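You operate a simulated robot arm through the tools that you are given. There is no shell and no other tool.

The job below is to be done with a simulated robot arm. You get a single attempt, and the scene is never put back.

TASK
Put one of the grease tins from the top of the packing bench on the yellow card there. Fetch the clear bag from the shelf under the bagging bench and set it on the teal cover. Take the yellow tin from the top of the bagging bench and put it on the purple plate. Take the brown core from the top of the packing bench and put it on the brown disc. Put the yellow cloth on the white pad on the top of the stacked cartons. Turn the turns dial to 4. Close the rings drawer. Any order will do. Set down upright: yellow tin.

Only the result counts: the job must be done as asked and must still hold three seconds after the hand-in. Knocking over, shifting, dropping, spilling or breaking anything else fails it. Lids that push on must go on centred and level and be pressed home; caps that screw on are set level and turned clockwise until they are tight. Flat cloth is picked up by pressing the open fingertips on it (5 to 10 N) and closing them slowly along it; thin cloth reads only 2 to 8 mm in the jaws.

THE ROBOT
A 6-joint arm with a two-finger gripper on a trunk, on a base that moves. Base frame: it is fixed to the floor where the robot stands at the start and does not move with it; the origin is under the middle of the robot, x ahead of it, y to its left, z up; the surface under the hand at the start is at about z = 780. Units: mm, degrees, N and s.
It reaches about 1637 mm from its shoulder. Its first joint turns from -166.0 to 166.0 degrees. Places, roughly: brown core (7x7x25 cm) [800, -300, 900]; brown disc (26x26x1 cm) [600, -200, 800]; clear bag (12x16x6 cm) [500, -3600, 300]; grease tin [1000, -500, 750]; purple plate (15x11x1 cm) [900, -3100, 800]; rings drawer [-5400, 3500, 700]; teal cover (22x18x2 cm) [600, -3300, 800]; turns dial [-1100, 3800, 1200]; white pad (22x12x1 cm) [-1400, 2400, 700]; yellow card [750, -500, 750]; yellow cloth (11x7x2 cm) [-1500, 2700, 700]; yellow tin (8x8x8 cm) [500, -3400, 800]. Payload 3.43 kg.
The TCP is the grasp point between the finger pads, 20 mm short of the fingertips. In the tool frame z runs along the fingers and y along their closing line. The gripper opens to 190 mm; its body begins 248 mm behind the TCP.
Orientation is that of the tool frame in the base frame, as a unit quaternion [x, y, z, w]. With the fingers straight down and closing along the base's y, the tool's x points along the base's -x, its y along +y and its z along -z.

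THE INTERFACE
- The arm moves only by the tool send_rows. Its argument "targets" is a list of rows, each a list of 7 numbers: the turn, a rotation vector about the tool's x, y, z in units of 4 degrees (1.0 is 4 degrees), then the shift along the tool's x, y, z in units of 20 mm (1.0 is 20 mm), then the finger opening in mm, from 0 to 190. In form: [[wx, wy, wz, dx, dy, dz, gripper], ...]. A call has 1 to 20 rows; each row shifts and turns the commanded pose from where the row before left it, along the tool's axes as they then stand. A call with a number of a shift or a turn outside -1 to 1 is refused whole. Each row takes 0.2 s and may step no farther than 50 mm and 8.6 degrees from the row before; otherwise, or with a gripper value out of range, the whole call is refused. A pose out of reach is approached as far as the arm can. The call stops where the force on the tool passes 40 N (or 10 N more than at its start, if that is more) or the arm is blocked; 0.2 s more then pass. Each finger travels about 45 mm/s and halts on what it meets, pressing with about 22 N; the grip force reading is that of the motor and also rises with nothing between the fingers. The clock runs only during rows and for 0.2 s after the last one: add rows that do not move to give the fingers time. The reply holds the time, the measured pose of the TCP, the force on the tool along the base axes, the opening and the grip force, in the units named above and with some noise, with the torque about the TCP (base axes, N m) and any sound that the robot's microphone picked up, and new pictures: "views" is both (left out), scene, wrist or none.
- Cameras (640 x 400 px; columns grow to the right, rows downward): "scene" is now at [27.4, 172.1, 1312.7]; the picture's right is [-0.27, -0.96, -0.00], its down [-0.39, 0.11, -0.91] and it looks along [0.88, -0.24, -0.41] (base axes); focal length 282 px, centre (320, 200). "wrist" rides on the gripper at [70, -8, -288] in the tool frame; the picture's right is [0.12, 0.99, 0.00], its down [-0.96, 0.12, -0.25] and it looks along [-0.25, 0.03, 0.97] (tool axes); focal length 261 px, centre (320, 200). There is no depth. A picture from a camera that has moved, and an enlarged one, comes with that camera's place and axes in the base frame and with its lens.
- raise_lower(by): slides the trunk up (or, below 0, down) by that many mm; the arm and the scene camera ride with it, the base frame stays. It gives what a move gives, with no picture.
- roll_base(legs): drives the robot by 1 to 6 legs, each [ahead, turn to the left] in mm and degrees, along the robot's own axes; the way and the turn of a leg run together, so that a leg with both is an arc; at most 1500 mm and 180 degrees a leg. The arm and the cameras ride along, it lands a little off, and it stops where it bumps. It gives what a move gives, and a new picture of the scene camera.
- head_to(pan, tilt): turns the head with the scene camera to pan (to the left, within 155 degrees either way) and tilt (down, from -29 to 69), counted from straight ahead of the robot. It gives what a move gives, and a new picture of the scene camera.
- close_up(camera, box): a new picture of the part [left, top, right, bottom] of that camera's present view, enlarged. No time passes.
- job_done(): hands the job in; it is judged then, once.

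Nothing tells you exact positions but the pictures and the camera data. Unless the task says otherwise, let go and move clear before handing in.

The tools are called as name(argument=value, ...) on one line, values as JSON. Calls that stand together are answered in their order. send_rows: Moves the arm, as the interface text tells. Its arguments: {"type":"object","properties":{"targets":{"type":"array"},"views":{"type":"string","enum":["both","scene","wrist","none"]}},"required":["targets"]} The other tools are called the same way: raise_lower (by) moves the trunk up or down; roll_base (legs) drives the base; head_to (pan, tilt) turns the head that bears the scene camera; close_up (camera, box) takes an enlarged picture of a part of a camera's view; job_done () hands the job in.

At the start:

```text
clock: 0.0
tcp_pos: [722.0, -427.5, 1129.5]
ee_rot: [0.001, 1.0, 0.0, 0.0]
contact_force: [0.2, 0.1, 0.0]
torque: [0.02, -0.01, 0.03]
finger_gap: 190.0
grip_force: 0.1
trunk travel left (down, up): [-100.0, 140.0]
robot x, y, heading: [1.6, -0.8, -0.0]
head pan, tilt (commanded): [-15.4, 24.1]
```

scene: 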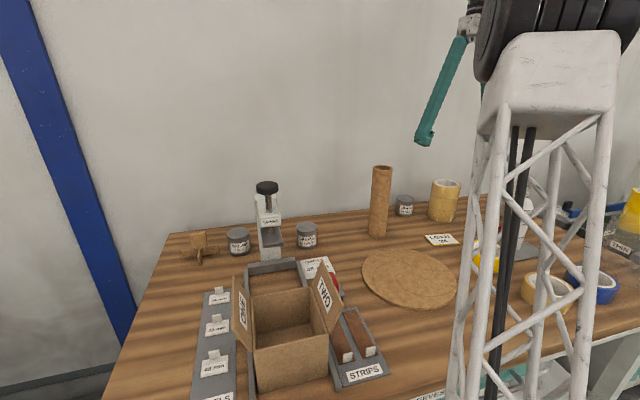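
wrist: 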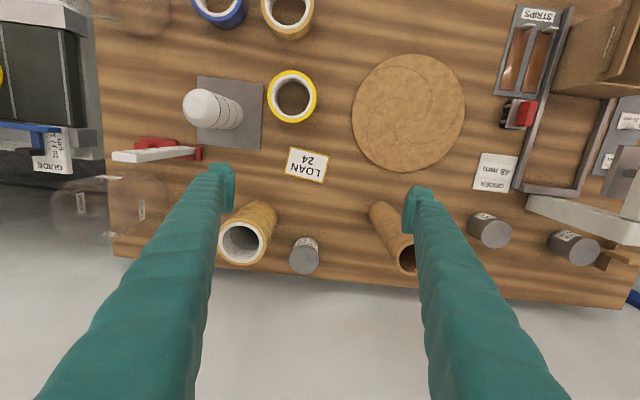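

The packing bench is in front of me, with grease tins, the brown core, the brown disc and what looks like the yellow card ("LOAN 24"). I'll take enlarged pictures before moving anything.

close_up(camera="scene", box=[160, 150, 480, 350])

close_up(camera="wrist", box=[200, 40, 640, 315])

```text
2.00 times, centred on (320, 250) of scene
camera zoom: at [27.4, 172.1, 1312.7], right [-0.27, -0.96, 0.0], down [-0.39, 0.11, -0.91], along [0.88, -0.24, -0.41], focal length 564 px, centre (320, 100)
```

zoom: 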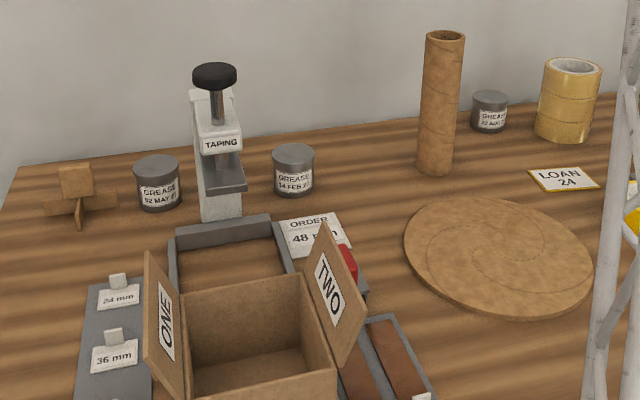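

```text
1.45 times, centred on (420, 178) of wrist
camera zoom: at [650.5, -437.5, 1417.4], right [-0.12, 0.99, 0.0], down [0.96, 0.12, 0.25], along [0.25, 0.03, -0.97], focal length 379 px, centre (174, 233)
```

zoom: 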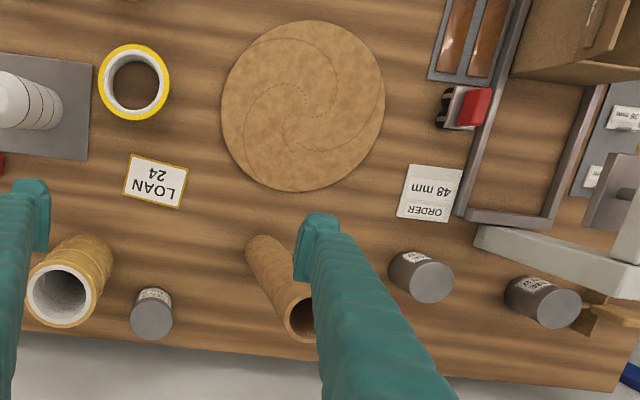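

close_up(camera="wrist", box=[0, 80, 320, 280])

head_to(pan=-40, tilt=24)

```text
2.00 times, centred on (160, 180) of wrist
camera zoom: at [650.5, -437.5, 1417.4], right [-0.12, 0.99, 0.0], down [0.96, 0.12, 0.25], along [0.25, 0.03, -0.97], focal length 521 px, centre (640, 240)
```

zoom: 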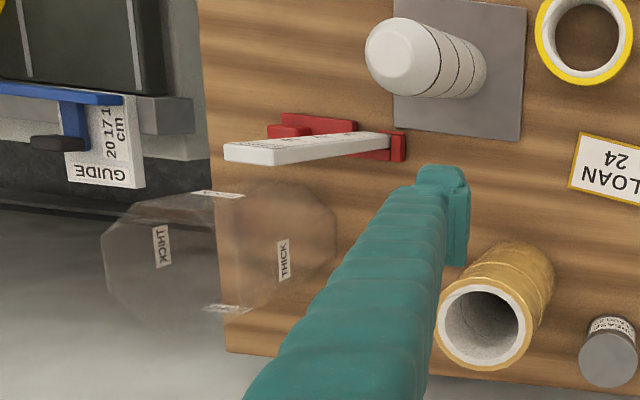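

```text
clock: 0.9
tcp_pos: [722.3, -429.3, 1130.1]
ee_rot: [0.001, 1.0, 0.0, -0.001]
contact_force: [1.0, 1.0, 0.4]
torque: [-0.02, -0.01, 0.02]
finger_gap: 190.0
grip_force: 0.2
trunk travel left (down, up): [-100.0, 140.0]
robot x, y, heading: [-1.2, -0.5, -0.1]
head pan, tilt (commanded): [-40.0, 24.0]
camera scene: at [9.2, 137.3, 1312.9], right [-0.64, -0.77, 0.0], down [-0.31, 0.26, -0.91], along [0.7, -0.59, -0.41], focal length 282 px, centre (320, 200)
```

scene: 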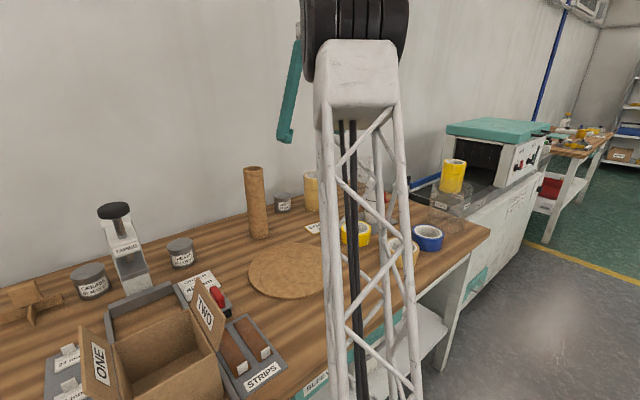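

I can see three grease tins on the packing bench. I'll use the one near (827, 0), left of the core, since it has the most room around it. I'm moving over it at height first and will look through the wrist camera.

send_rows(targets=[[0, 0, 0, -0.2, 1, 0, 150], [0, 0, 0, -0.2, 1, 0, 130], [0, 0, 0, -0.2, 1, 0, 120], [0, 0, 0, -0.2, 1, 0, 120], [0, 0, 0, -0.2, 1, 0, 120], [0, 0, 0, -0.2, 1, 0, 120], [0, 0, 0, -0.2, 1, 0, 120], [0, 0, 0, -0.2, 1, 0, 120], [0, 0, 0, -0.2, 1, 0, 120], [0, 0, 0, -0.2, 1, 0, 120], [0, 0, 0, -0.2, 1, 0, 120], [0, 0, 0, -0.2, 1, 0, 120], [0, 0, 0, -0.2, 1, 0, 120], [0, 0, 0, -0.2, 1, 0, 120], [0, 0, 0, -0.2, 1, 0, 120], [0, 0, 0, -0.2, 1, 0, 120], [0, 0, 0, -0.2, 1, 0, 120], [0, 0, 0, -0.2, 1, 0, 120], [0, 0, 0, -0.2, 1, 0, 120], [0, 0, 0, -0.2, 1, 0, 120]], views="both")

```text
clock: 5.1
tcp_pos: [803.6, -26.6, 1129.3]
ee_rot: [0.0, 1.0, 0.0, 0.001]
contact_force: [0.2, -0.4, -0.2]
torque: [0.07, -0.01, 0.01]
finger_gap: 120.2
grip_force: 0.0
trunk travel left (down, up): [-100.0, 140.0]
robot x, y, heading: [1.3, -0.2, -0.3]
head pan, tilt (commanded): [-40.0, 24.0]
camera scene: at [9.1, 137.3, 1312.9], right [-0.64, -0.77, 0.0], down [-0.31, 0.26, -0.91], along [0.7, -0.59, -0.41], focal length 282 px, centre (320, 200)
camera wrist: at [731.2, -36.2, 1417.2], right [-0.12, 0.99, 0.0], down [0.96, 0.12, 0.25], along [0.25, 0.03, -0.97], focal length 261 px, centre (320, 200)
```

scene: 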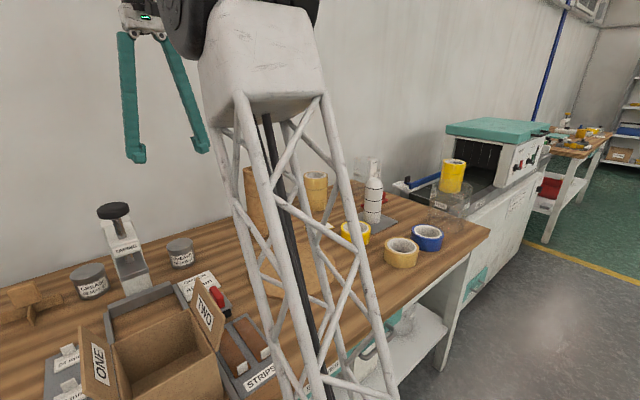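
wrist: 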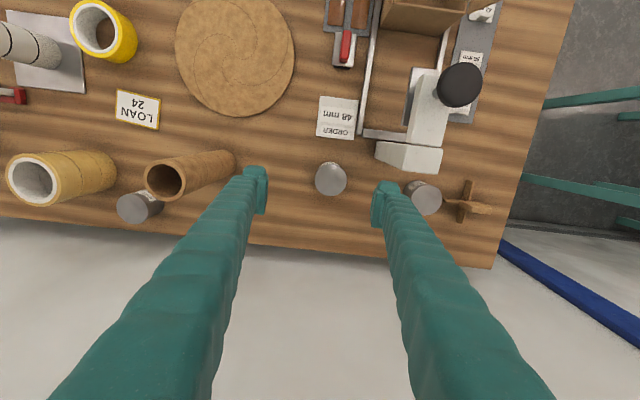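

close_up(camera="wrist", box=[240, 80, 480, 230])

```text
2.67 times, centred on (360, 155) of wrist
camera zoom: at [731.2, -36.2, 1417.2], right [-0.12, 0.99, 0.0], down [0.96, 0.12, 0.25], along [0.25, 0.03, -0.97], focal length 695 px, centre (213, 320)
```

zoom: 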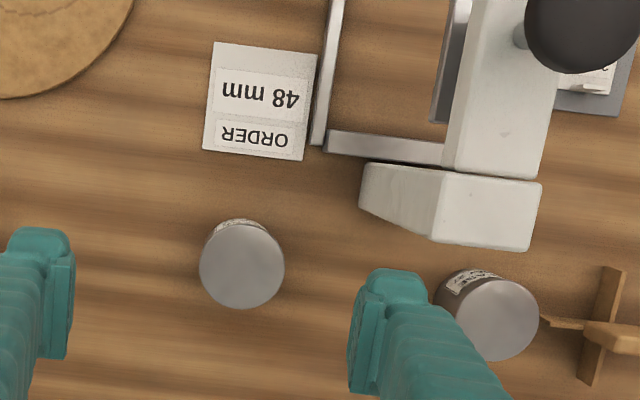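

The tin top is at about (827, 0, 850), 70 mm across. A grasp closing along y clears the taping press, so I'm centring over the tin and going part of the way down.

send_rows(targets=[[0, 0, 0, -0.6, 0.67, 0, 120], [0, 0, 0, -0.6, 0.66, 0, 120], [0, 0, 0, 0, 0, 1, 120], [0, 0, 0, 0, 0, 1, 120], [0, 0, 0, 0, 0, 1, 120], [0, 0, 0, 0, 0, 1, 120], [0, 0, 0, 0, 0, 1, 120], [0, 0, 0, 0, 0, 1, 120], [0, 0, 0, 0, 0, 1, 120], [0, 0, 0, 0, 0, 1, 120], [0, 0, 0, 0, 0, 1, 120], [0, 0, 0, 0, 0, 1, 120], [0, 0, 0, 0, 0, 0, 120]], views="both")

```text
clock: 7.9
tcp_pos: [827.0, -1.2, 930.2]
ee_rot: [0.0, 1.0, 0.0, 0.0]
contact_force: [0.1, 0.7, 0.1]
torque: [0.01, -0.03, -0.03]
finger_gap: 120.1
grip_force: 0.0
trunk travel left (down, up): [-100.0, 140.0]
robot x, y, heading: [2.7, 1.2, 0.1]
head pan, tilt (commanded): [-40.0, 24.0]
camera scene: at [9.2, 137.5, 1312.9], right [-0.64, -0.77, 0.0], down [-0.31, 0.26, -0.91], along [0.7, -0.59, -0.41], focal length 282 px, centre (320, 200)
camera wrist: at [754.7, -10.6, 1217.9], right [-0.12, 0.99, 0.0], down [0.96, 0.12, 0.25], along [0.25, 0.03, -0.97], focal length 261 px, centre (320, 200)
```

scene: 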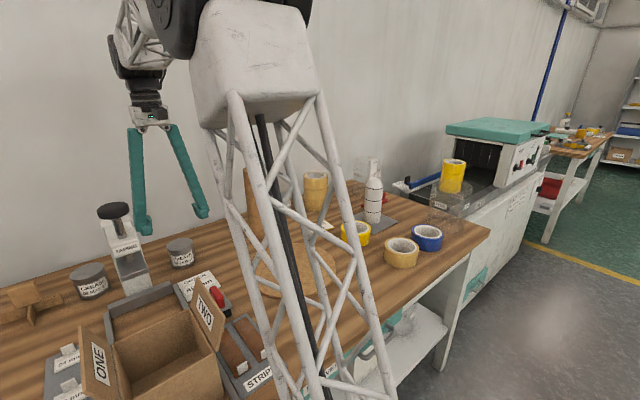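
wrist: 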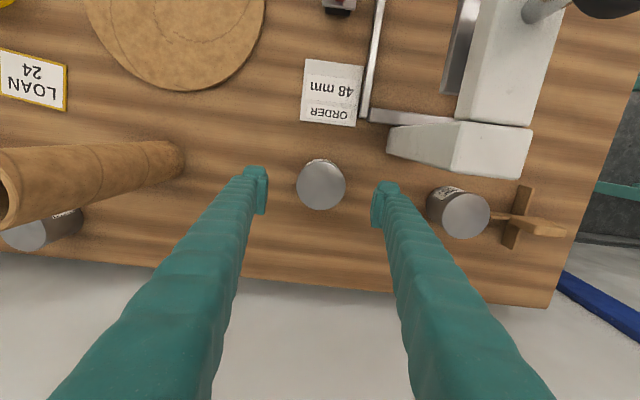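

send_rows(targets=[[0, 0, 0, 0, 0, 1, 120], [0, 0, 0, 0, 0, 1, 120], [0, 0, 0, 0, 0, 1, 120], [0, 0, 0, 0, 0, 1, 120], [0, 0, 0, 0, 0, 1, 120], [0, 0, 0, 0, 0, 0.75, 120], [0, 0, 0, 0, 0, 0, 90], [0, 0, 0, 0, 0, 0, 60], [0, 0, 0, 0, 0, 0, 30], [0, 0, 0, 0, 0, 0, 30], [0, 0, 0, 0, 0, 0, 30]], views="both")

```text
clock: 10.3
tcp_pos: [825.9, -1.4, 815.2]
ee_rot: [0.0, 1.0, 0.0, 0.0]
contact_force: [-0.3, -0.2, 0.9]
torque: [0.02, -0.02, 0.02]
finger_gap: 68.3
grip_force: 22.4
trunk travel left (down, up): [-100.0, 140.0]
robot x, y, heading: [-0.9, 1.2, 0.0]
head pan, tilt (commanded): [-40.0, 24.0]
camera scene: at [9.2, 137.5, 1312.9], right [-0.64, -0.77, 0.0], down [-0.31, 0.26, -0.91], along [0.7, -0.59, -0.41], focal length 282 px, centre (320, 200)
camera wrist: at [754.1, -10.6, 1102.7], right [-0.12, 0.99, 0.0], down [0.96, 0.12, 0.25], along [0.25, 0.03, -0.97], focal length 261 px, centre (320, 200)
```

scene: 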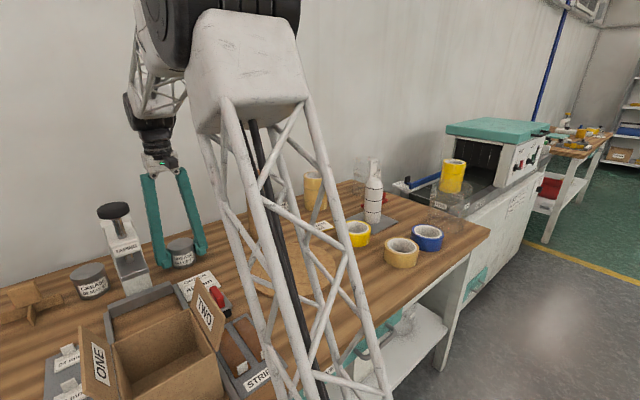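
wrist: 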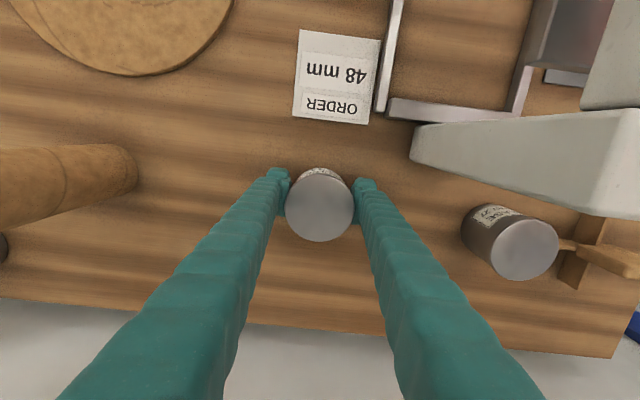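

The tin is gripped at 68 mm. Next I lift it clear of the core and carry it over to the yellow card.

send_rows(targets=[[0, 0, 0, 0, 0, -0.5, 30], [0, 0, 0, 0, 0, -1, 30], [0, 0, 0, 0, 0, -1, 30], [0, 0, 0, 0, 0, -1, 30], [0, 0, 0, 0, 0, -1, 30], [0, 0, 0, 0, 0, -1, 30], [0, 0, 0, 0, 0, -1, 30], [0, 0, 0, 0, 0, -1, 30], [0, 0, 0, 0, 0, -1, 30], [0, 0, 0, 0, 0, -1, 30], [0, 0, 0, 0, 0, -1, 30], [0, 0, 0, 0, 0, -1, 30], [0, 0, 0, 0, 0, -1, 30], [0, 0, 0, 0, 0, -1, 30], [0, 0, 0, 0, 0, -1, 30], [0, 0, 0, 0, 0, -1, 30], [0, 0, 0, 0, 0, -0.5, 30]], views="scene")

send_rows(targets=[[0, 0, 0, 0.2, -1, 0, 30], [0, 0, 0, 0.2, -1, 0, 30], [0, 0, 0, 0.2, -1, 0, 30], [0, 0, 0, 0.2, -1, 0, 30], [0, 0, 0, 0.2, -1, 0, 30], [0, 0, 0, 0.2, -1, 0, 30], [0, 0, 0, 0.2, -1, 0, 30], [0, 0, 0, 0.2, -1, 0, 30], [0, 0, 0, 0.2, -1, 0, 30], [0, 0, 0, 0.2, -1, 0, 30], [0, 0, 0, 0.2, -1, 0, 30], [0, 0, 0, 0.2, -1, 0, 30], [0, 0, 0, 0.2, -1, 0, 30], [0, 0, 0, 0.2, -1, 0, 30], [0, 0, 0, 0.2, -1, 0, 30], [0, 0, 0, 0.2, -1, 0, 30], [0, 0, 0, 0.2, -1, 0, 30], [0, 0, 0, 0.2, -1, 0, 30], [0, 0, 0, 0.2, -1, 0, 30], [0, 0, 0, 0.2, -1, 0, 30]], views="both")

```text
clock: 13.9
tcp_pos: [827.4, -2.0, 1135.7]
ee_rot: [0.0, 1.0, 0.001, -0.001]
contact_force: [0.5, 0.0, -2.2]
torque: [-0.01, 0.05, 0.01]
finger_gap: 68.1
grip_force: 22.4
trunk travel left (down, up): [-100.0, 140.0]
robot x, y, heading: [0.2, 1.9, -0.2]
head pan, tilt (commanded): [-40.0, 24.0]
camera scene: at [9.3, 137.5, 1312.8], right [-0.64, -0.77, 0.0], down [-0.31, 0.26, -0.91], along [0.7, -0.59, -0.41], focal length 282 px, centre (320, 200)
```

scene: 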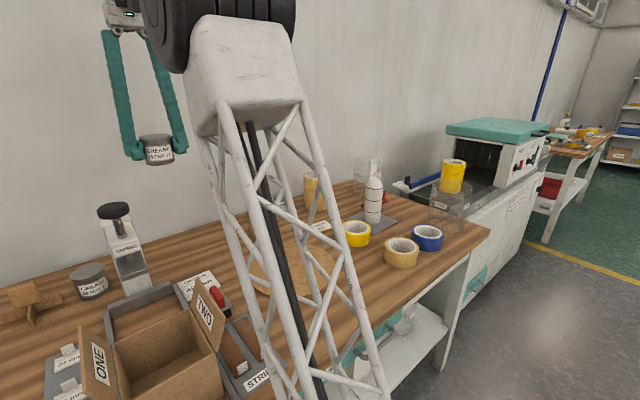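

```text
clock: 18.1
tcp_pos: [748.1, -401.9, 1135.0]
ee_rot: [0.0, 1.0, 0.0, 0.0]
contact_force: [-0.1, 0.9, -2.6]
torque: [-0.07, 0.03, -0.01]
finger_gap: 68.1
grip_force: 21.9
trunk travel left (down, up): [-100.0, 140.0]
robot x, y, heading: [1.6, 0.7, 0.0]
head pan, tilt (commanded): [-40.0, 24.0]
camera scene: at [9.3, 137.4, 1312.8], right [-0.64, -0.77, 0.0], down [-0.31, 0.26, -0.91], along [0.7, -0.59, -0.41], focal length 282 px, centre (320, 200)
camera wrist: at [675.9, -410.3, 1423.1], right [-0.12, 0.99, 0.0], down [0.96, 0.12, 0.25], along [0.25, 0.03, -0.97], focal length 261 px, centre (320, 200)
```

scene: 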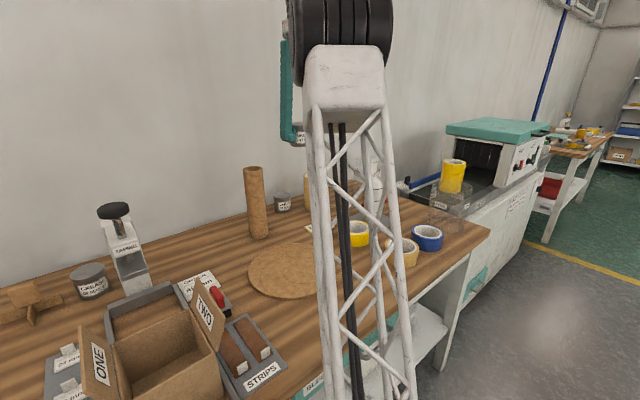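
wrist: 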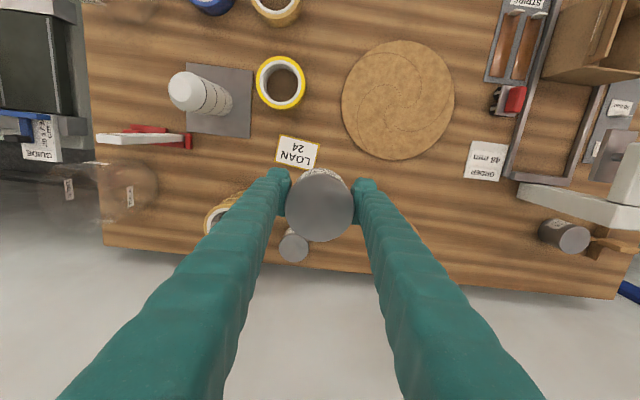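

close_up(camera="wrist", box=[220, 100, 380, 200])

```text
4.00 times, centred on (300, 150) of wrist
camera zoom: at [675.9, -410.3, 1423.1], right [-0.12, 0.99, 0.0], down [0.96, 0.12, 0.25], along [0.25, 0.03, -0.97], focal length 1043 px, centre (400, 400)
```

zoom: 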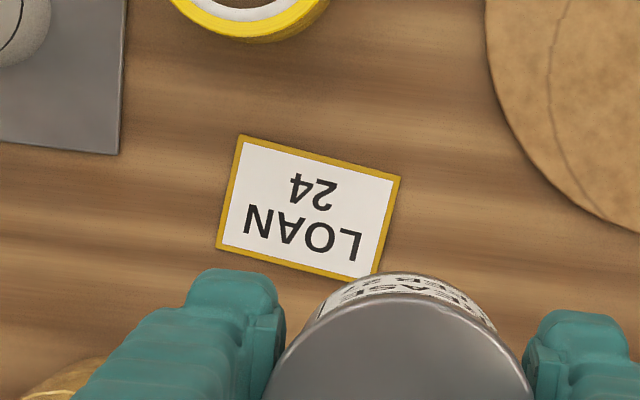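

send_rows(targets=[[0, 0, 0, 0.3, -1, 0, 30], [0, 0, 0, 0.3, -1, 0, 30], [0, 0, 0, 0.29, -0.98, 0, 30], [0, 0, 0, 0, 0, 1, 30], [0, 0, 0, 0, 0, 1, 30], [0, 0, 0, 0, 0, 1, 30], [0, 0, 0, 0, 0, 1, 30], [0, 0, 0, 0, 0, 1, 30], [0, 0, 0, 0, 0, 1, 30], [0, 0, 0, 0, 0, 1, 30], [0, 0, 0, 0, 0, 1, 30], [0, 0, 0, 0, 0, 1, 30], [0, 0, 0, 0, 0, 1, 30], [0, 0, 0, 0, 0, 1, 30], [0, 0, 0, 0, 0, 1, 30], [0, 0, 0, 0, 0, 1, 30], [0, 0, 0, 0, 0, 1, 30]], views="both")

```text
clock: 21.7
tcp_pos: [729.3, -461.6, 853.5]
ee_rot: [-0.001, 1.0, 0.0, 0.0]
contact_force: [-0.4, 0.3, -2.1]
torque: [-0.03, -0.03, -0.01]
finger_gap: 68.3
grip_force: 22.2
trunk travel left (down, up): [-100.0, 140.0]
robot x, y, heading: [-0.3, -4.0, 0.1]
head pan, tilt (commanded): [-40.0, 24.0]
camera scene: at [9.1, 137.3, 1312.9], right [-0.64, -0.77, 0.0], down [-0.31, 0.26, -0.91], along [0.7, -0.59, -0.41], focal length 282 px, centre (320, 200)
camera wrist: at [657.0, -469.5, 1141.4], right [-0.12, 0.99, 0.0], down [0.96, 0.12, 0.25], along [0.25, 0.03, -0.97], focal length 261 px, centre (320, 200)
```

scene: 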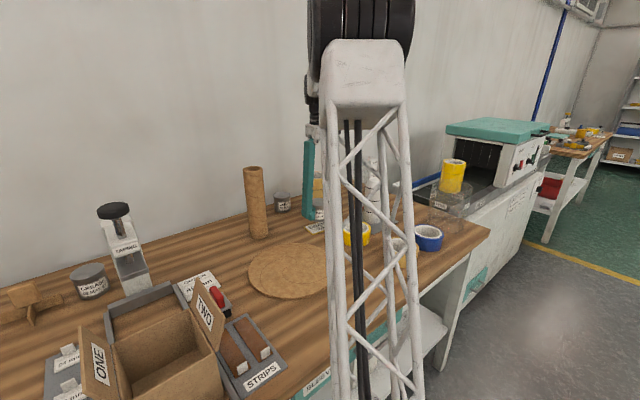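
wrist: 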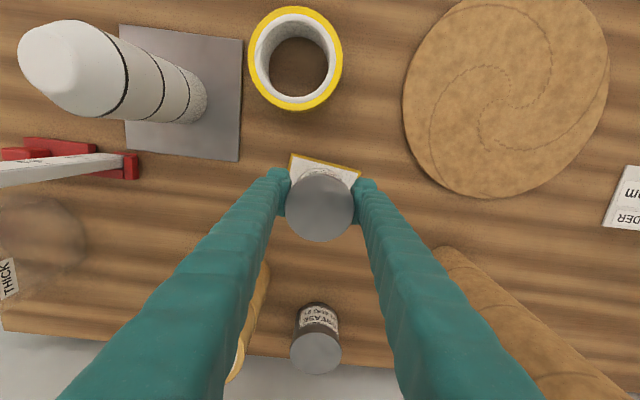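

send_rows(targets=[[0, 0, 0, 0, 0, 1, 30], [0, 0, 0, 0, 0, 0.6, 30], [0, 0, 0, 0, 0, 0.1, 30], [0, 0, 0, 0, 0, 0.1, 30], [0, 0, 0, 0, 0, 0, 30]], views="wrist")

```text
clock: 22.9
tcp_pos: [728.5, -460.6, 818.4]
ee_rot: [0.0, 1.0, 0.0, 0.0]
contact_force: [-0.6, -0.2, -1.0]
torque: [-0.02, 0.01, 0.0]
finger_gap: 68.3
grip_force: 22.2
trunk travel left (down, up): [-100.0, 140.0]
robot x, y, heading: [3.4, -3.1, 0.1]
head pan, tilt (commanded): [-40.0, 24.0]
camera wrist: at [656.8, -470.3, 1106.7], right [-0.12, 0.99, 0.0], down [0.96, 0.12, 0.25], along [0.25, 0.03, -0.97], focal length 261 px, centre (320, 200)
```

wrist: 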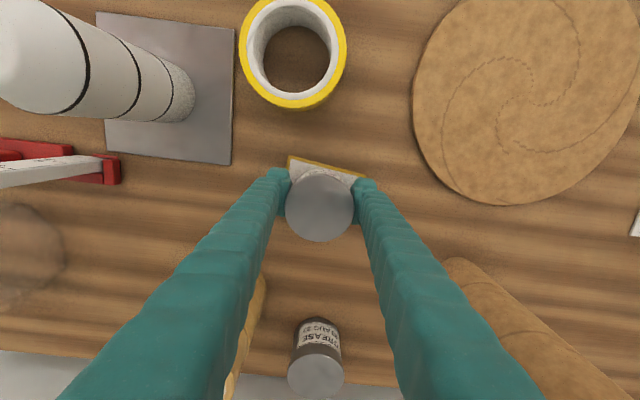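

send_rows(targets=[[0, 0, 0, 0, 0, 0.08, 30], [0, 0, 0, 0, 0, 0.08, 30], [0, 0, 0, 0, 0, 0, 30]], views="none")

```text
clock: 23.7
tcp_pos: [728.4, -461.7, 816.9]
ee_rot: [0.001, 1.0, -0.001, 0.001]
contact_force: [3.0, 0.7, 18.0]
torque: [0.01, -0.06, -0.02]
finger_gap: 68.5
grip_force: 21.8
trunk travel left (down, up): [-100.0, 140.0]
robot x, y, heading: [2.2, -0.8, 0.1]
head pan, tilt (commanded): [-40.0, 24.0]
```

The tin is resting on the card (18 N up). Opening the fingers and backing straight up.

send_rows(targets=[[0, 0, 0, 0, 0, -0.04, 70], [0, 0, 0, 0, 0, 0, 80], [0, 0, 0, 0, 0, 0, 95], [0, 0, 0, 0, 0, 0, 105], [0, 0, 0, 0, 0, 0, 105], [0, 0, 0, 0, 0, -0.5, 105], [0, 0, 0, 0, 0, -1, 105], [0, 0, 0, 0, 0, -1, 105], [0, 0, 0, 0, 0, -1, 105], [0, 0, 0, 0, 0, -1, 105], [0, 0, 0, 0, 0, -1, 105], [0, 0, 0, 0, 0, -1, 105], [0, 0, 0, 0, 0, -1, 105], [0, 0, 0, 0, 0, -1, 105], [0, 0, 0, 0, 0, -1, 105], [0, 0, 0, 0, 0, -1, 105], [0, 0, 0, 0, 0, -1, 105], [0, 0, 0, 0, 0, -1, 105], [0, 0, 0, 0, 0, -1, 105]], views="both")

```text
clock: 27.7
tcp_pos: [729.0, -460.6, 1087.6]
ee_rot: [-0.001, 1.0, 0.0, 0.0]
contact_force: [0.4, -1.4, 0.5]
torque: [0.0, 0.02, 0.0]
finger_gap: 105.2
grip_force: 0.0
trunk travel left (down, up): [-100.0, 140.0]
robot x, y, heading: [0.5, -3.5, -0.1]
head pan, tilt (commanded): [-40.0, 24.0]
camera scene: at [9.2, 137.2, 1312.9], right [-0.64, -0.77, 0.0], down [-0.31, 0.26, -0.91], along [0.7, -0.59, -0.41], focal length 282 px, centre (320, 200)
camera wrist: at [656.6, -470.0, 1374.8], right [-0.12, 0.99, 0.0], down [0.96, 0.12, 0.25], along [0.25, 0.03, -0.97], focal length 261 px, centre (320, 200)
```

scene: 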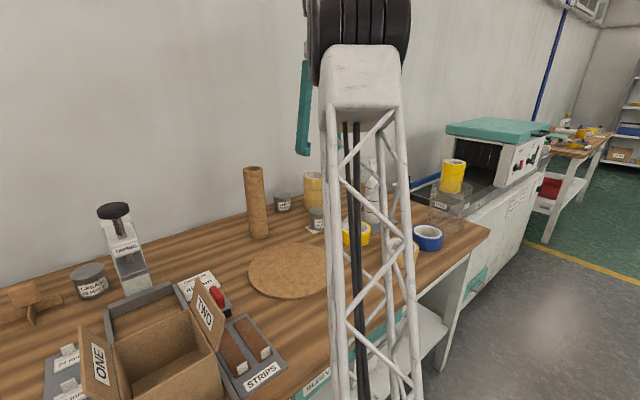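
wrist: 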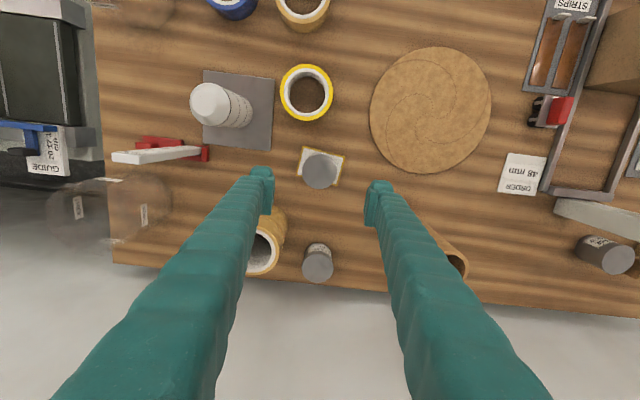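

Tin placed on the card. Next is the brown core, standing at about (828, -266) with its top at z ≈ 1030.

send_rows(targets=[[0, 0, 0, -0.495, 0.975, -0.5, 130], [0, 0, 0, -0.495, 0.975, -0.5, 130], [0, 0, 0, -0.495, 0.975, -0.5, 130], [0, 0, 0, -0.495, 0.975, -0.5, 130], [0, 0, 0, -0.495, 0.975, -0.5, 130], [0, 0, 0, -0.495, 0.975, 0, 130], [0, 0, 0, -0.495, 0.975, 0, 130], [0, 0, 0, -0.495, 0.975, 0, 130], [0, 0, 0, -0.495, 0.975, 0, 130], [0, 0, 0, -0.495, 0.975, 0, 130], [0, 0, 0, 0, 0, 0, 130]], views="both")

```text
clock: 30.1
tcp_pos: [828.8, -265.8, 1137.6]
ee_rot: [0.0, 1.0, 0.0, 0.0]
contact_force: [0.4, 0.1, 0.1]
torque: [-0.03, 0.06, 0.01]
finger_gap: 129.9
grip_force: 0.1
trunk travel left (down, up): [-100.0, 140.0]
robot x, y, heading: [-1.4, 0.3, -0.0]
head pan, tilt (commanded): [-40.0, 24.0]
camera scene: at [9.2, 137.4, 1312.9], right [-0.64, -0.77, 0.0], down [-0.31, 0.26, -0.91], along [0.7, -0.59, -0.41], focal length 282 px, centre (320, 200)
camera wrist: at [756.3, -274.6, 1424.8], right [-0.12, 0.99, 0.0], down [0.96, 0.12, 0.25], along [0.25, 0.03, -0.97], focal length 261 px, centre (320, 200)
```

scene: 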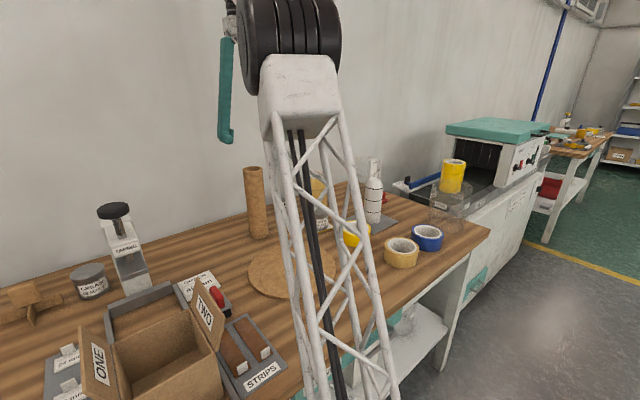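
wrist: 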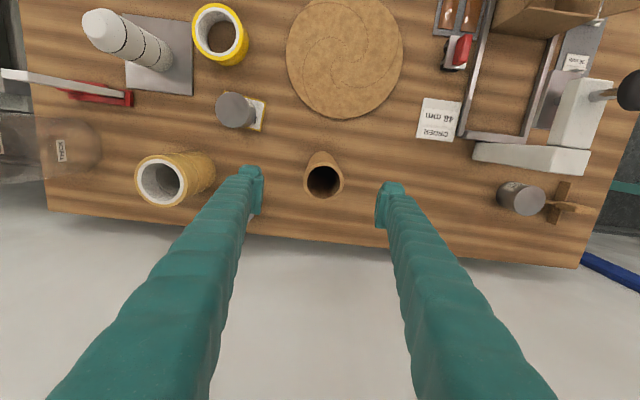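

send_rows(targets=[[0, 0, 0, 0, 0.22, 0.9, 130], [0, 0, 0, 0, 0, 1, 130], [0, 0, 0, 0, 0, 1, 130], [0, 0, 0, 0, 0, 1, 130], [0, 0, 0, 0, 0, 1, 130], [0, 0, 0, 0, 0, 1, 130], [0, 0, 0, 0, 0, 1, 130], [0, 0, 0, 0, 0, 1, 130], [0, 0, 0, 0, 0, 1, 130], [0, 0, 0, 0, 0, 1, 130], [0, 0, 0, 0, 0, 1, 130]], views="both")

```text
clock: 32.5
tcp_pos: [827.5, -261.9, 918.6]
ee_rot: [-0.001, 1.0, -0.001, 0.0]
contact_force: [-0.8, 1.1, 0.4]
torque: [-0.02, -0.05, -0.04]
finger_gap: 130.1
grip_force: 0.1
trunk travel left (down, up): [-100.0, 140.0]
robot x, y, heading: [3.2, 1.2, 0.1]
head pan, tilt (commanded): [-40.0, 24.0]
camera scene: at [9.1, 137.4, 1312.9], right [-0.64, -0.77, 0.0], down [-0.31, 0.26, -0.91], along [0.7, -0.59, -0.41], focal length 282 px, centre (320, 200)
camera wrist: at [754.7, -270.6, 1207.1], right [-0.12, 0.99, 0.0], down [0.96, 0.12, 0.25], along [0.25, 0.03, -0.97], focal length 261 px, centre (320, 200)
```

scene: 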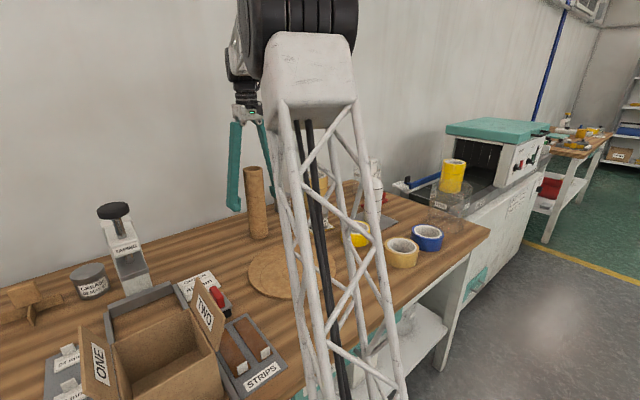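
wrist: 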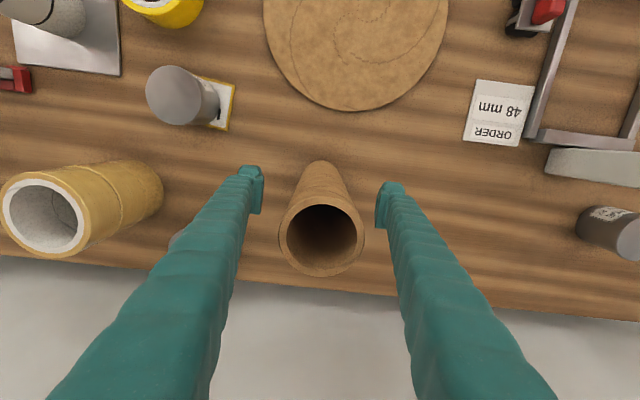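

send_rows(targets=[[0, 0, 0, 0, 0, 0, 110], [0, 0, 0, 0, 0, 0, 90], [0, 0, 0, 0, 0, 0, 75], [0, 0, 0, 0, 0, 0, 60], [0, 0, 0, 0, 0, 0, 40], [0, 0, 0, 0, 0, 0, 40], [0, 0, 0, 0, 0, 0, 40]], views="wrist")

```text
clock: 34.1
tcp_pos: [826.6, -262.8, 920.1]
ee_rot: [0.0, 1.0, -0.001, 0.0]
contact_force: [-1.4, 0.5, 0.7]
torque: [0.09, -0.01, -0.05]
finger_gap: 63.5
grip_force: 22.2
trunk travel left (down, up): [-100.0, 140.0]
robot x, y, heading: [-0.6, -0.5, -0.0]
head pan, tilt (commanded): [-40.0, 24.0]
camera wrist: at [754.8, -270.6, 1207.3], right [-0.12, 0.99, 0.0], down [0.96, 0.12, 0.25], along [0.25, 0.03, -0.97], focal length 261 px, centre (320, 200)
```

wrist: 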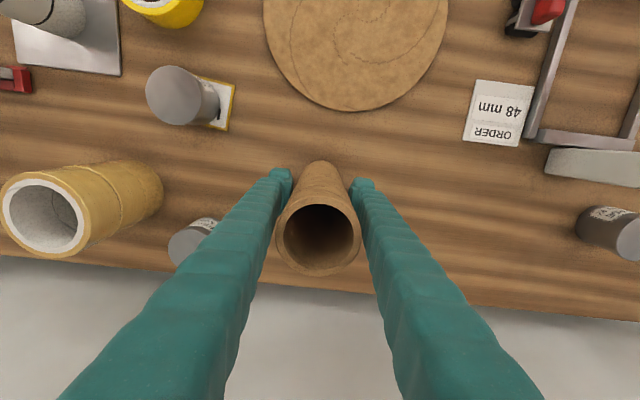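

send_rows(targets=[[0, 0, 0, 0, 0, -0.5, 40], [0, 0, 0, 0, 0, -1, 40], [0, 0, 0, 0, 0, -1, 40], [0, 0, 0, 0.9, 0.07, 0, 40], [0, 0, 0, 0.9, 0.07, 0, 40], [0, 0, 0, 0.9, 0.07, 0, 40], [0, 0, 0, 0.9, 0.07, 0, 40], [0, 0, 0, 0.9, 0.07, 0, 40], [0, 0, 0, 0.9, 0.07, 0, 40], [0, 0, 0, 0.9, 0.07, 0, 40], [0, 0, 0, 0.9, 0.07, 0, 40], [0, 0, 0, 0.9, 0.07, 0, 40], [0, 0, 0, 0.9, 0.07, 0, 40], [0, 0, 0, 0.9, 0.07, 0, 40], [0, 0, 0, 0.9, 0.07, 0, 40], [0, 0, 0, 0.9, 0.07, 0, 40], [0, 0, 0, 0.5, 0.04, 0, 40], [0, 0, 0, 0, 0, 0, 40]], views="both")

```text
clock: 37.9
tcp_pos: [583.7, -243.1, 968.5]
ee_rot: [-0.001, 1.0, 0.0, 0.0]
contact_force: [-0.3, 0.0, -1.2]
torque: [0.03, 0.01, 0.01]
finger_gap: 63.1
grip_force: 21.8
trunk travel left (down, up): [-100.0, 140.0]
robot x, y, heading: [-0.9, 0.2, 0.1]
head pan, tilt (commanded): [-40.0, 24.0]
camera scene: at [9.2, 137.4, 1312.9], right [-0.64, -0.77, 0.0], down [-0.31, 0.26, -0.91], along [0.7, -0.59, -0.41], focal length 282 px, centre (320, 200)
camera wrist: at [511.0, -252.1, 1256.0], right [-0.12, 0.99, 0.0], down [0.96, 0.12, 0.25], along [0.25, 0.03, -0.97], focal length 261 px, centre (320, 200)
```

scene: 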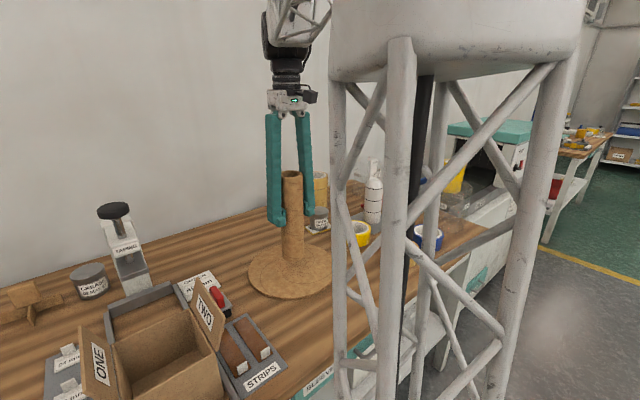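
wrist: 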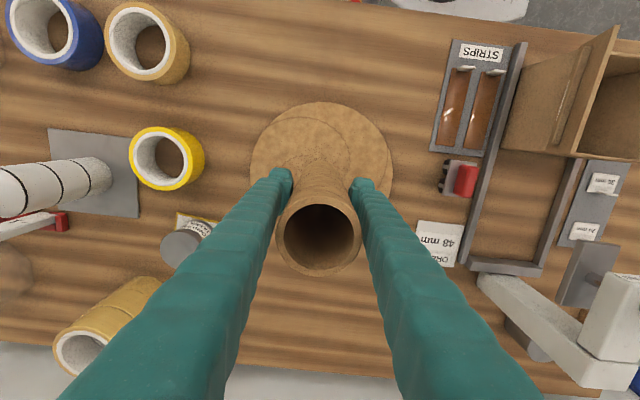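

send_rows(targets=[[0, 0, 0, -0.2, 0, 0.8, 40], [0, 0, 0, 0, 0, 0.8, 40], [0, 0, 0, 0, 0, 0.1, 40], [0, 0, 0, 0, 0, 0.1, 40], [0, 0, 0, 0, 0, 0.05, 40], [0, 0, 0, 0, 0, 0, 40]], views="none")

```text
clock: 39.3
tcp_pos: [586.1, -242.5, 931.0]
ee_rot: [0.0, 1.0, 0.0, 0.0]
contact_force: [0.1, 0.2, -0.3]
torque: [0.0, 0.01, -0.01]
finger_gap: 63.4
grip_force: 22.1
trunk travel left (down, up): [-100.0, 140.0]
robot x, y, heading: [-3.1, 2.2, 0.2]
head pan, tilt (commanded): [-40.0, 24.0]
```

send_rows(targets=[[0, 0, 0, 0, 0, 0.06, 40], [0, 0, 0, 0, 0, 0.06, 40], [0, 0, 0, 0, 0, 0, 40]], views="none")

```text
clock: 40.1
tcp_pos: [588.9, -242.0, 929.9]
ee_rot: [0.0, 1.0, 0.0, 0.001]
contact_force: [0.2, 0.1, -1.1]
torque: [0.0, 0.01, 0.01]
finger_gap: 63.3
grip_force: 22.5
trunk travel left (down, up): [-100.0, 140.0]
robot x, y, heading: [1.3, -2.5, 0.3]
head pan, tilt (commanded): [-40.0, 24.0]
```

send_rows(targets=[[0, 0, 0, 0, 0, 0.06, 40], [0, 0, 0, 0, 0, 0.06, 40], [0, 0, 0, 0, 0, 0, 40]], views="none")

```text
clock: 40.9
tcp_pos: [587.6, -241.8, 929.6]
ee_rot: [0.0, 1.0, 0.0, 0.001]
contact_force: [0.7, 4.9, 23.6]
torque: [0.03, -0.02, -0.1]
finger_gap: 63.5
grip_force: 22.5
trunk travel left (down, up): [-100.0, 140.0]
robot x, y, heading: [1.0, -0.4, 0.0]
head pan, tilt (commanded): [-40.0, 24.0]
```

send_rows(targets=[[0, 0, 0, 0, 0, -0.05, 66], [0, 0, 0, 0, 0, 0, 75], [0, 0, 0, 0, 0, 0, 90], [0, 0, 0, 0, 0, 0, 110], [0, 0, 0, 0, 0, 0, 120], [0, 0, 0, 0, 0, 0, 120], [0, 0, 0, 0, 0, -0.5, 120], [0, 0, 0, 0, 0, -1, 120], [0, 0, 0, 0, 0, -1, 120], [0, 0, 0, 0, 0, -1, 120], [0, 0, 0, 0, 0, -1, 120], [0, 0, 0, 0, 0, -1, 120], [0, 0, 0, 0, 0, -1, 120], [0, 0, 0, 0, 0, -1, 120], [0, 0, 0, 0, 0, -1, 120], [0, 0, 0, 0, 0, -1, 120], [0, 0, 0, 0, 0, -1, 120]], views="both")

```text
clock: 44.5
tcp_pos: [588.4, -242.9, 1137.8]
ee_rot: [0.0, 1.0, 0.001, 0.0]
contact_force: [0.0, 0.4, -1.3]
torque: [0.01, 0.03, -0.02]
finger_gap: 119.8
grip_force: 0.0
trunk travel left (down, up): [-100.0, 140.0]
robot x, y, heading: [0.2, 1.1, -0.0]
head pan, tilt (commanded): [-40.0, 24.0]
camera scene: at [9.2, 137.4, 1312.8], right [-0.64, -0.77, 0.0], down [-0.31, 0.26, -0.91], along [0.7, -0.59, -0.41], focal length 282 px, centre (320, 200)
camera wrist: at [516.3, -252.0, 1426.1], right [-0.12, 0.99, 0.0], down [0.96, 0.12, 0.25], along [0.25, 0.03, -0.97], focal length 261 px, centre (320, 200)
```

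scene: 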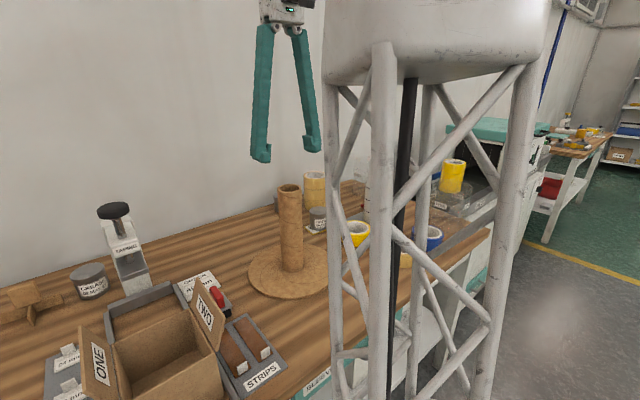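
wrist: 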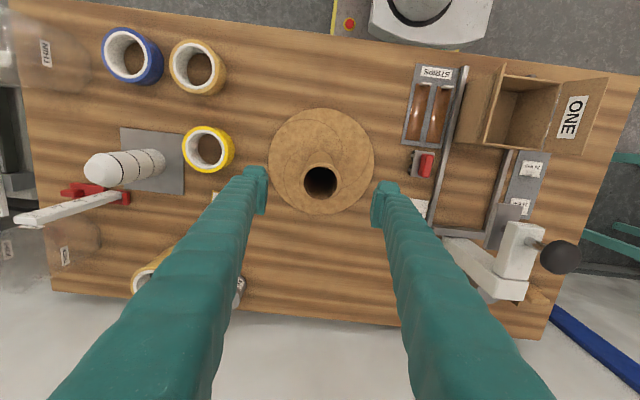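

The core stands on the disc. Before driving I'll look around for the route and the other stations.

head_to(pan=-85, tilt=20)

head_to(pan=-130, tilt=20)

head_to(pan=80, tilt=20)

head_to(pan=130, tilt=20)

```text
clock: 45.6
tcp_pos: [589.0, -243.1, 1137.9]
ee_rot: [-0.001, 1.0, 0.0, 0.001]
contact_force: [-0.4, 0.3, -0.2]
torque: [-0.01, -0.01, 0.04]
finger_gap: 120.1
grip_force: 0.1
trunk travel left (down, up): [-100.0, 140.0]
robot x, y, heading: [-1.9, -0.8, 0.0]
head pan, tilt (commanded): [-85.0, 20.0]
camera scene: at [-53.5, 104.1, 1319.3], right [-1.0, -0.09, 0.0], down [-0.03, 0.34, -0.94], along [0.08, -0.94, -0.34], focal length 282 px, centre (320, 200)
```

scene: 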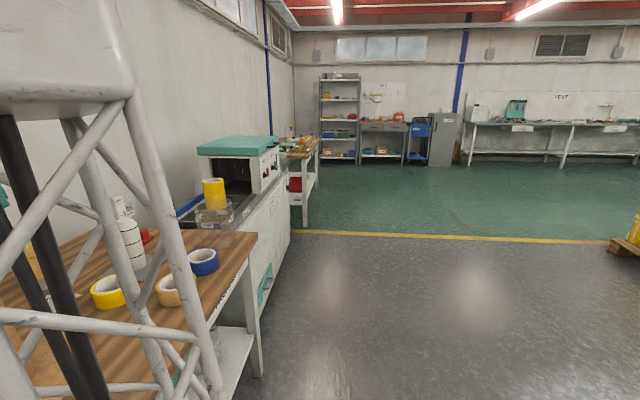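

```text
clock: 46.7
tcp_pos: [587.8, -243.0, 1138.3]
ee_rot: [0.0, 1.0, -0.001, 0.0]
contact_force: [-0.3, 0.4, 0.3]
torque: [-0.02, 0.02, 0.0]
finger_gap: 120.0
grip_force: 0.1
trunk travel left (down, up): [-100.0, 140.0]
robot x, y, heading: [2.3, 1.4, 0.1]
head pan, tilt (commanded): [-130.0, 20.0]
camera scene: at [-121.5, 125.4, 1319.4], right [-0.77, 0.64, 0.0], down [0.22, 0.26, -0.94], along [-0.6, -0.72, -0.34], focal length 282 px, centre (320, 200)
```

scene: 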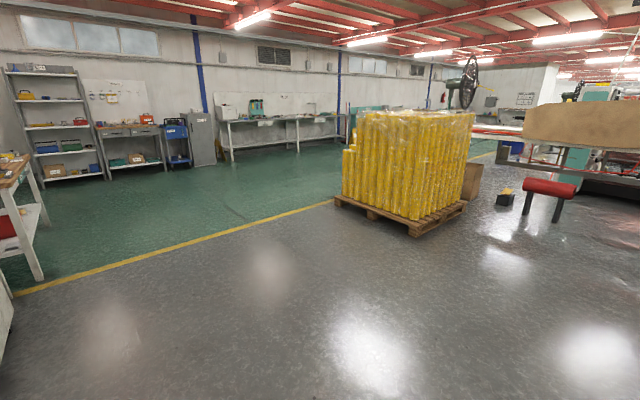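

```text
clock: 49.8
tcp_pos: [588.1, -243.4, 1138.1]
ee_rot: [0.0, 1.0, 0.001, 0.0]
contact_force: [-0.2, 0.1, 0.6]
torque: [-0.05, -0.01, 0.01]
finger_gap: 120.0
grip_force: 0.0
trunk travel left (down, up): [-100.0, 140.0]
robot x, y, heading: [-2.3, -0.9, -0.1]
head pan, tilt (commanded): [80.0, 20.0]
camera scene: at [-45.4, 288.5, 1319.4], right [0.98, -0.17, 0.0], down [-0.06, -0.34, -0.94], along [0.16, 0.93, -0.34], focal length 282 px, centre (320, 200)
```

scene: 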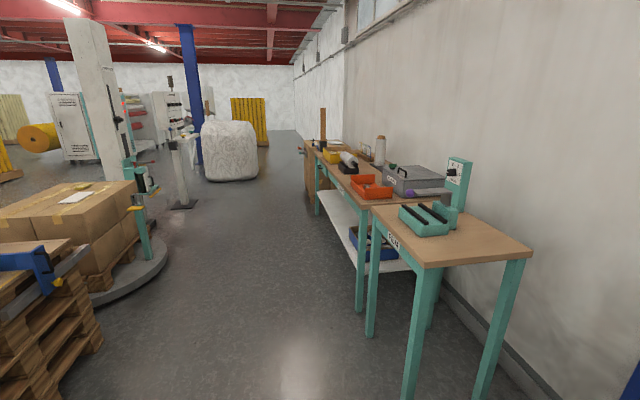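

```text
clock: 51.0
tcp_pos: [589.1, -242.7, 1138.0]
ee_rot: [0.0, 1.0, 0.0, 0.0]
contact_force: [0.8, -0.7, 0.3]
torque: [-0.02, 0.01, 0.0]
finger_gap: 120.4
grip_force: 0.2
trunk travel left (down, up): [-100.0, 140.0]
robot x, y, heading: [2.7, 1.8, 0.1]
head pan, tilt (commanded): [130.0, 20.0]
camera scene: at [-121.5, 268.2, 1319.4], right [0.77, 0.64, 0.0], down [0.22, -0.26, -0.94], along [-0.6, 0.72, -0.34], focal length 282 px, centre (320, 200)
```

scene: 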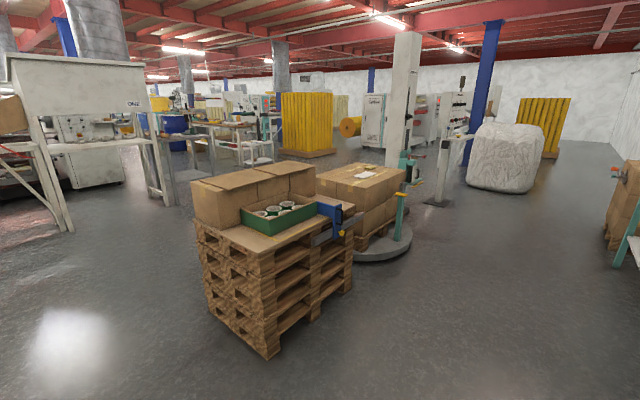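

The bagging bench is to the right, with its front edge near x ≈ 330. I'll back off from the packing bench, turn right, drive along the aisle and then face the bagging bench.

head_to(pan=0, tilt=60)

roll_base(legs=[[-450, 0]])

```text
clock: 53.1
tcp_pos: [589.2, -242.8, 1138.3]
ee_rot: [0.0, 1.0, 0.0, 0.0]
contact_force: [0.3, -0.1, -1.2]
torque: [-0.02, 0.0, -0.02]
finger_gap: 119.9
grip_force: 0.1
trunk travel left (down, up): [-100.0, 140.0]
robot x, y, heading: [-3.1, 2.6, 0.0]
head pan, tilt (commanded): [0.0, 60.0]
camera scene: at [5.0, 196.8, 1261.2], right [0.0, -1.0, 0.0], down [-0.87, 0.0, -0.5], along [0.5, 0.0, -0.87], focal length 282 px, centre (320, 200)
```

scene: 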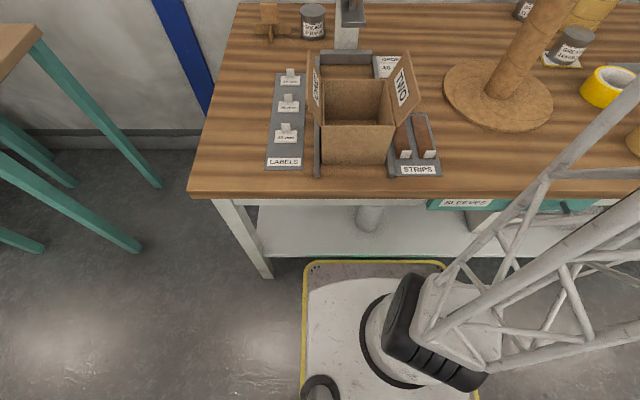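

```text
clock: 55.8
tcp_pos: [135.9, -240.9, 1139.5]
ee_rot: [-0.004, 1.0, 0.0, 0.0]
contact_force: [-0.6, 0.2, 0.4]
torque: [0.03, -0.03, 0.0]
finger_gap: 120.0
grip_force: 0.0
trunk travel left (down, up): [-100.0, 140.0]
robot x, y, heading: [-452.6, 1.6, 0.3]
head pan, tilt (commanded): [0.0, 60.0]
camera scene: at [-449.3, 195.3, 1261.2], right [0.01, -1.0, 0.0], down [-0.87, -0.01, -0.5], along [0.5, 0.0, -0.87], focal length 282 px, centre (320, 200)
```

scene: 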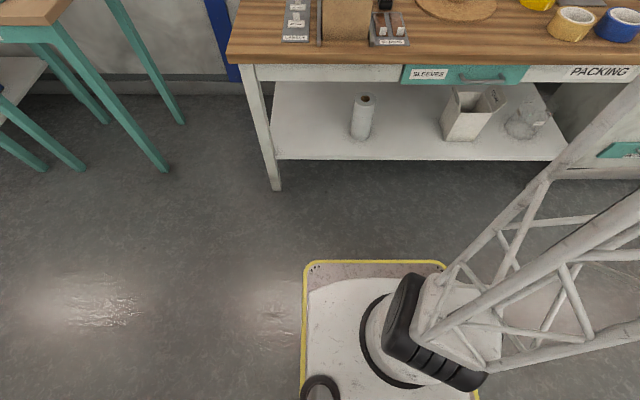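

roll_base(legs=[[0, -90], [1500, 0], [1500, 0], [300, 0]])

head_to(pan=60, tilt=30)

```text
clock: 75.9
tcp_pos: [-664.8, -3901.8, 1139.2]
ee_rot: [0.702, 0.712, -0.001, 0.0]
contact_force: [0.4, 0.0, 0.0]
torque: [0.0, 0.0, 0.0]
finger_gap: 120.2
grip_force: 0.0
trunk travel left (down, up): [-100.0, 140.0]
robot x, y, heading: [-433.4, -3307.7, -89.3]
head pan, tilt (commanded): [0.0, 60.0]
camera scene: at [-234.5, -3313.8, 1261.2], right [-1.0, -0.02, 0.0], down [-0.01, 0.87, -0.5], along [0.01, -0.5, -0.87], focal length 282 px, centre (320, 200)
```

scene: 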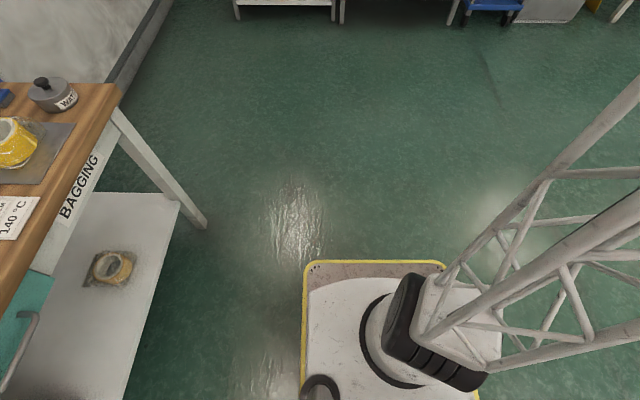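

```text
clock: 77.2
tcp_pos: [-665.4, -3901.4, 1138.8]
ee_rot: [0.701, 0.713, 0.0, 0.0]
contact_force: [0.7, -2.3, 0.1]
torque: [0.01, -0.01, 0.01]
finger_gap: 120.1
grip_force: 0.0
trunk travel left (down, up): [-100.0, 140.0]
robot x, y, heading: [-434.2, -3310.2, -88.9]
head pan, tilt (commanded): [60.0, 30.0]
camera scene: at [-156.6, -3291.2, 1303.3], right [-0.49, -0.87, 0.0], down [-0.44, 0.24, -0.87], along [0.76, -0.42, -0.5], focal length 282 px, centre (320, 200)
```

scene: 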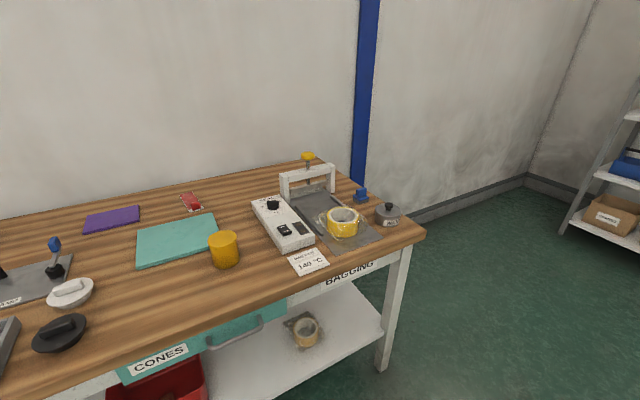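

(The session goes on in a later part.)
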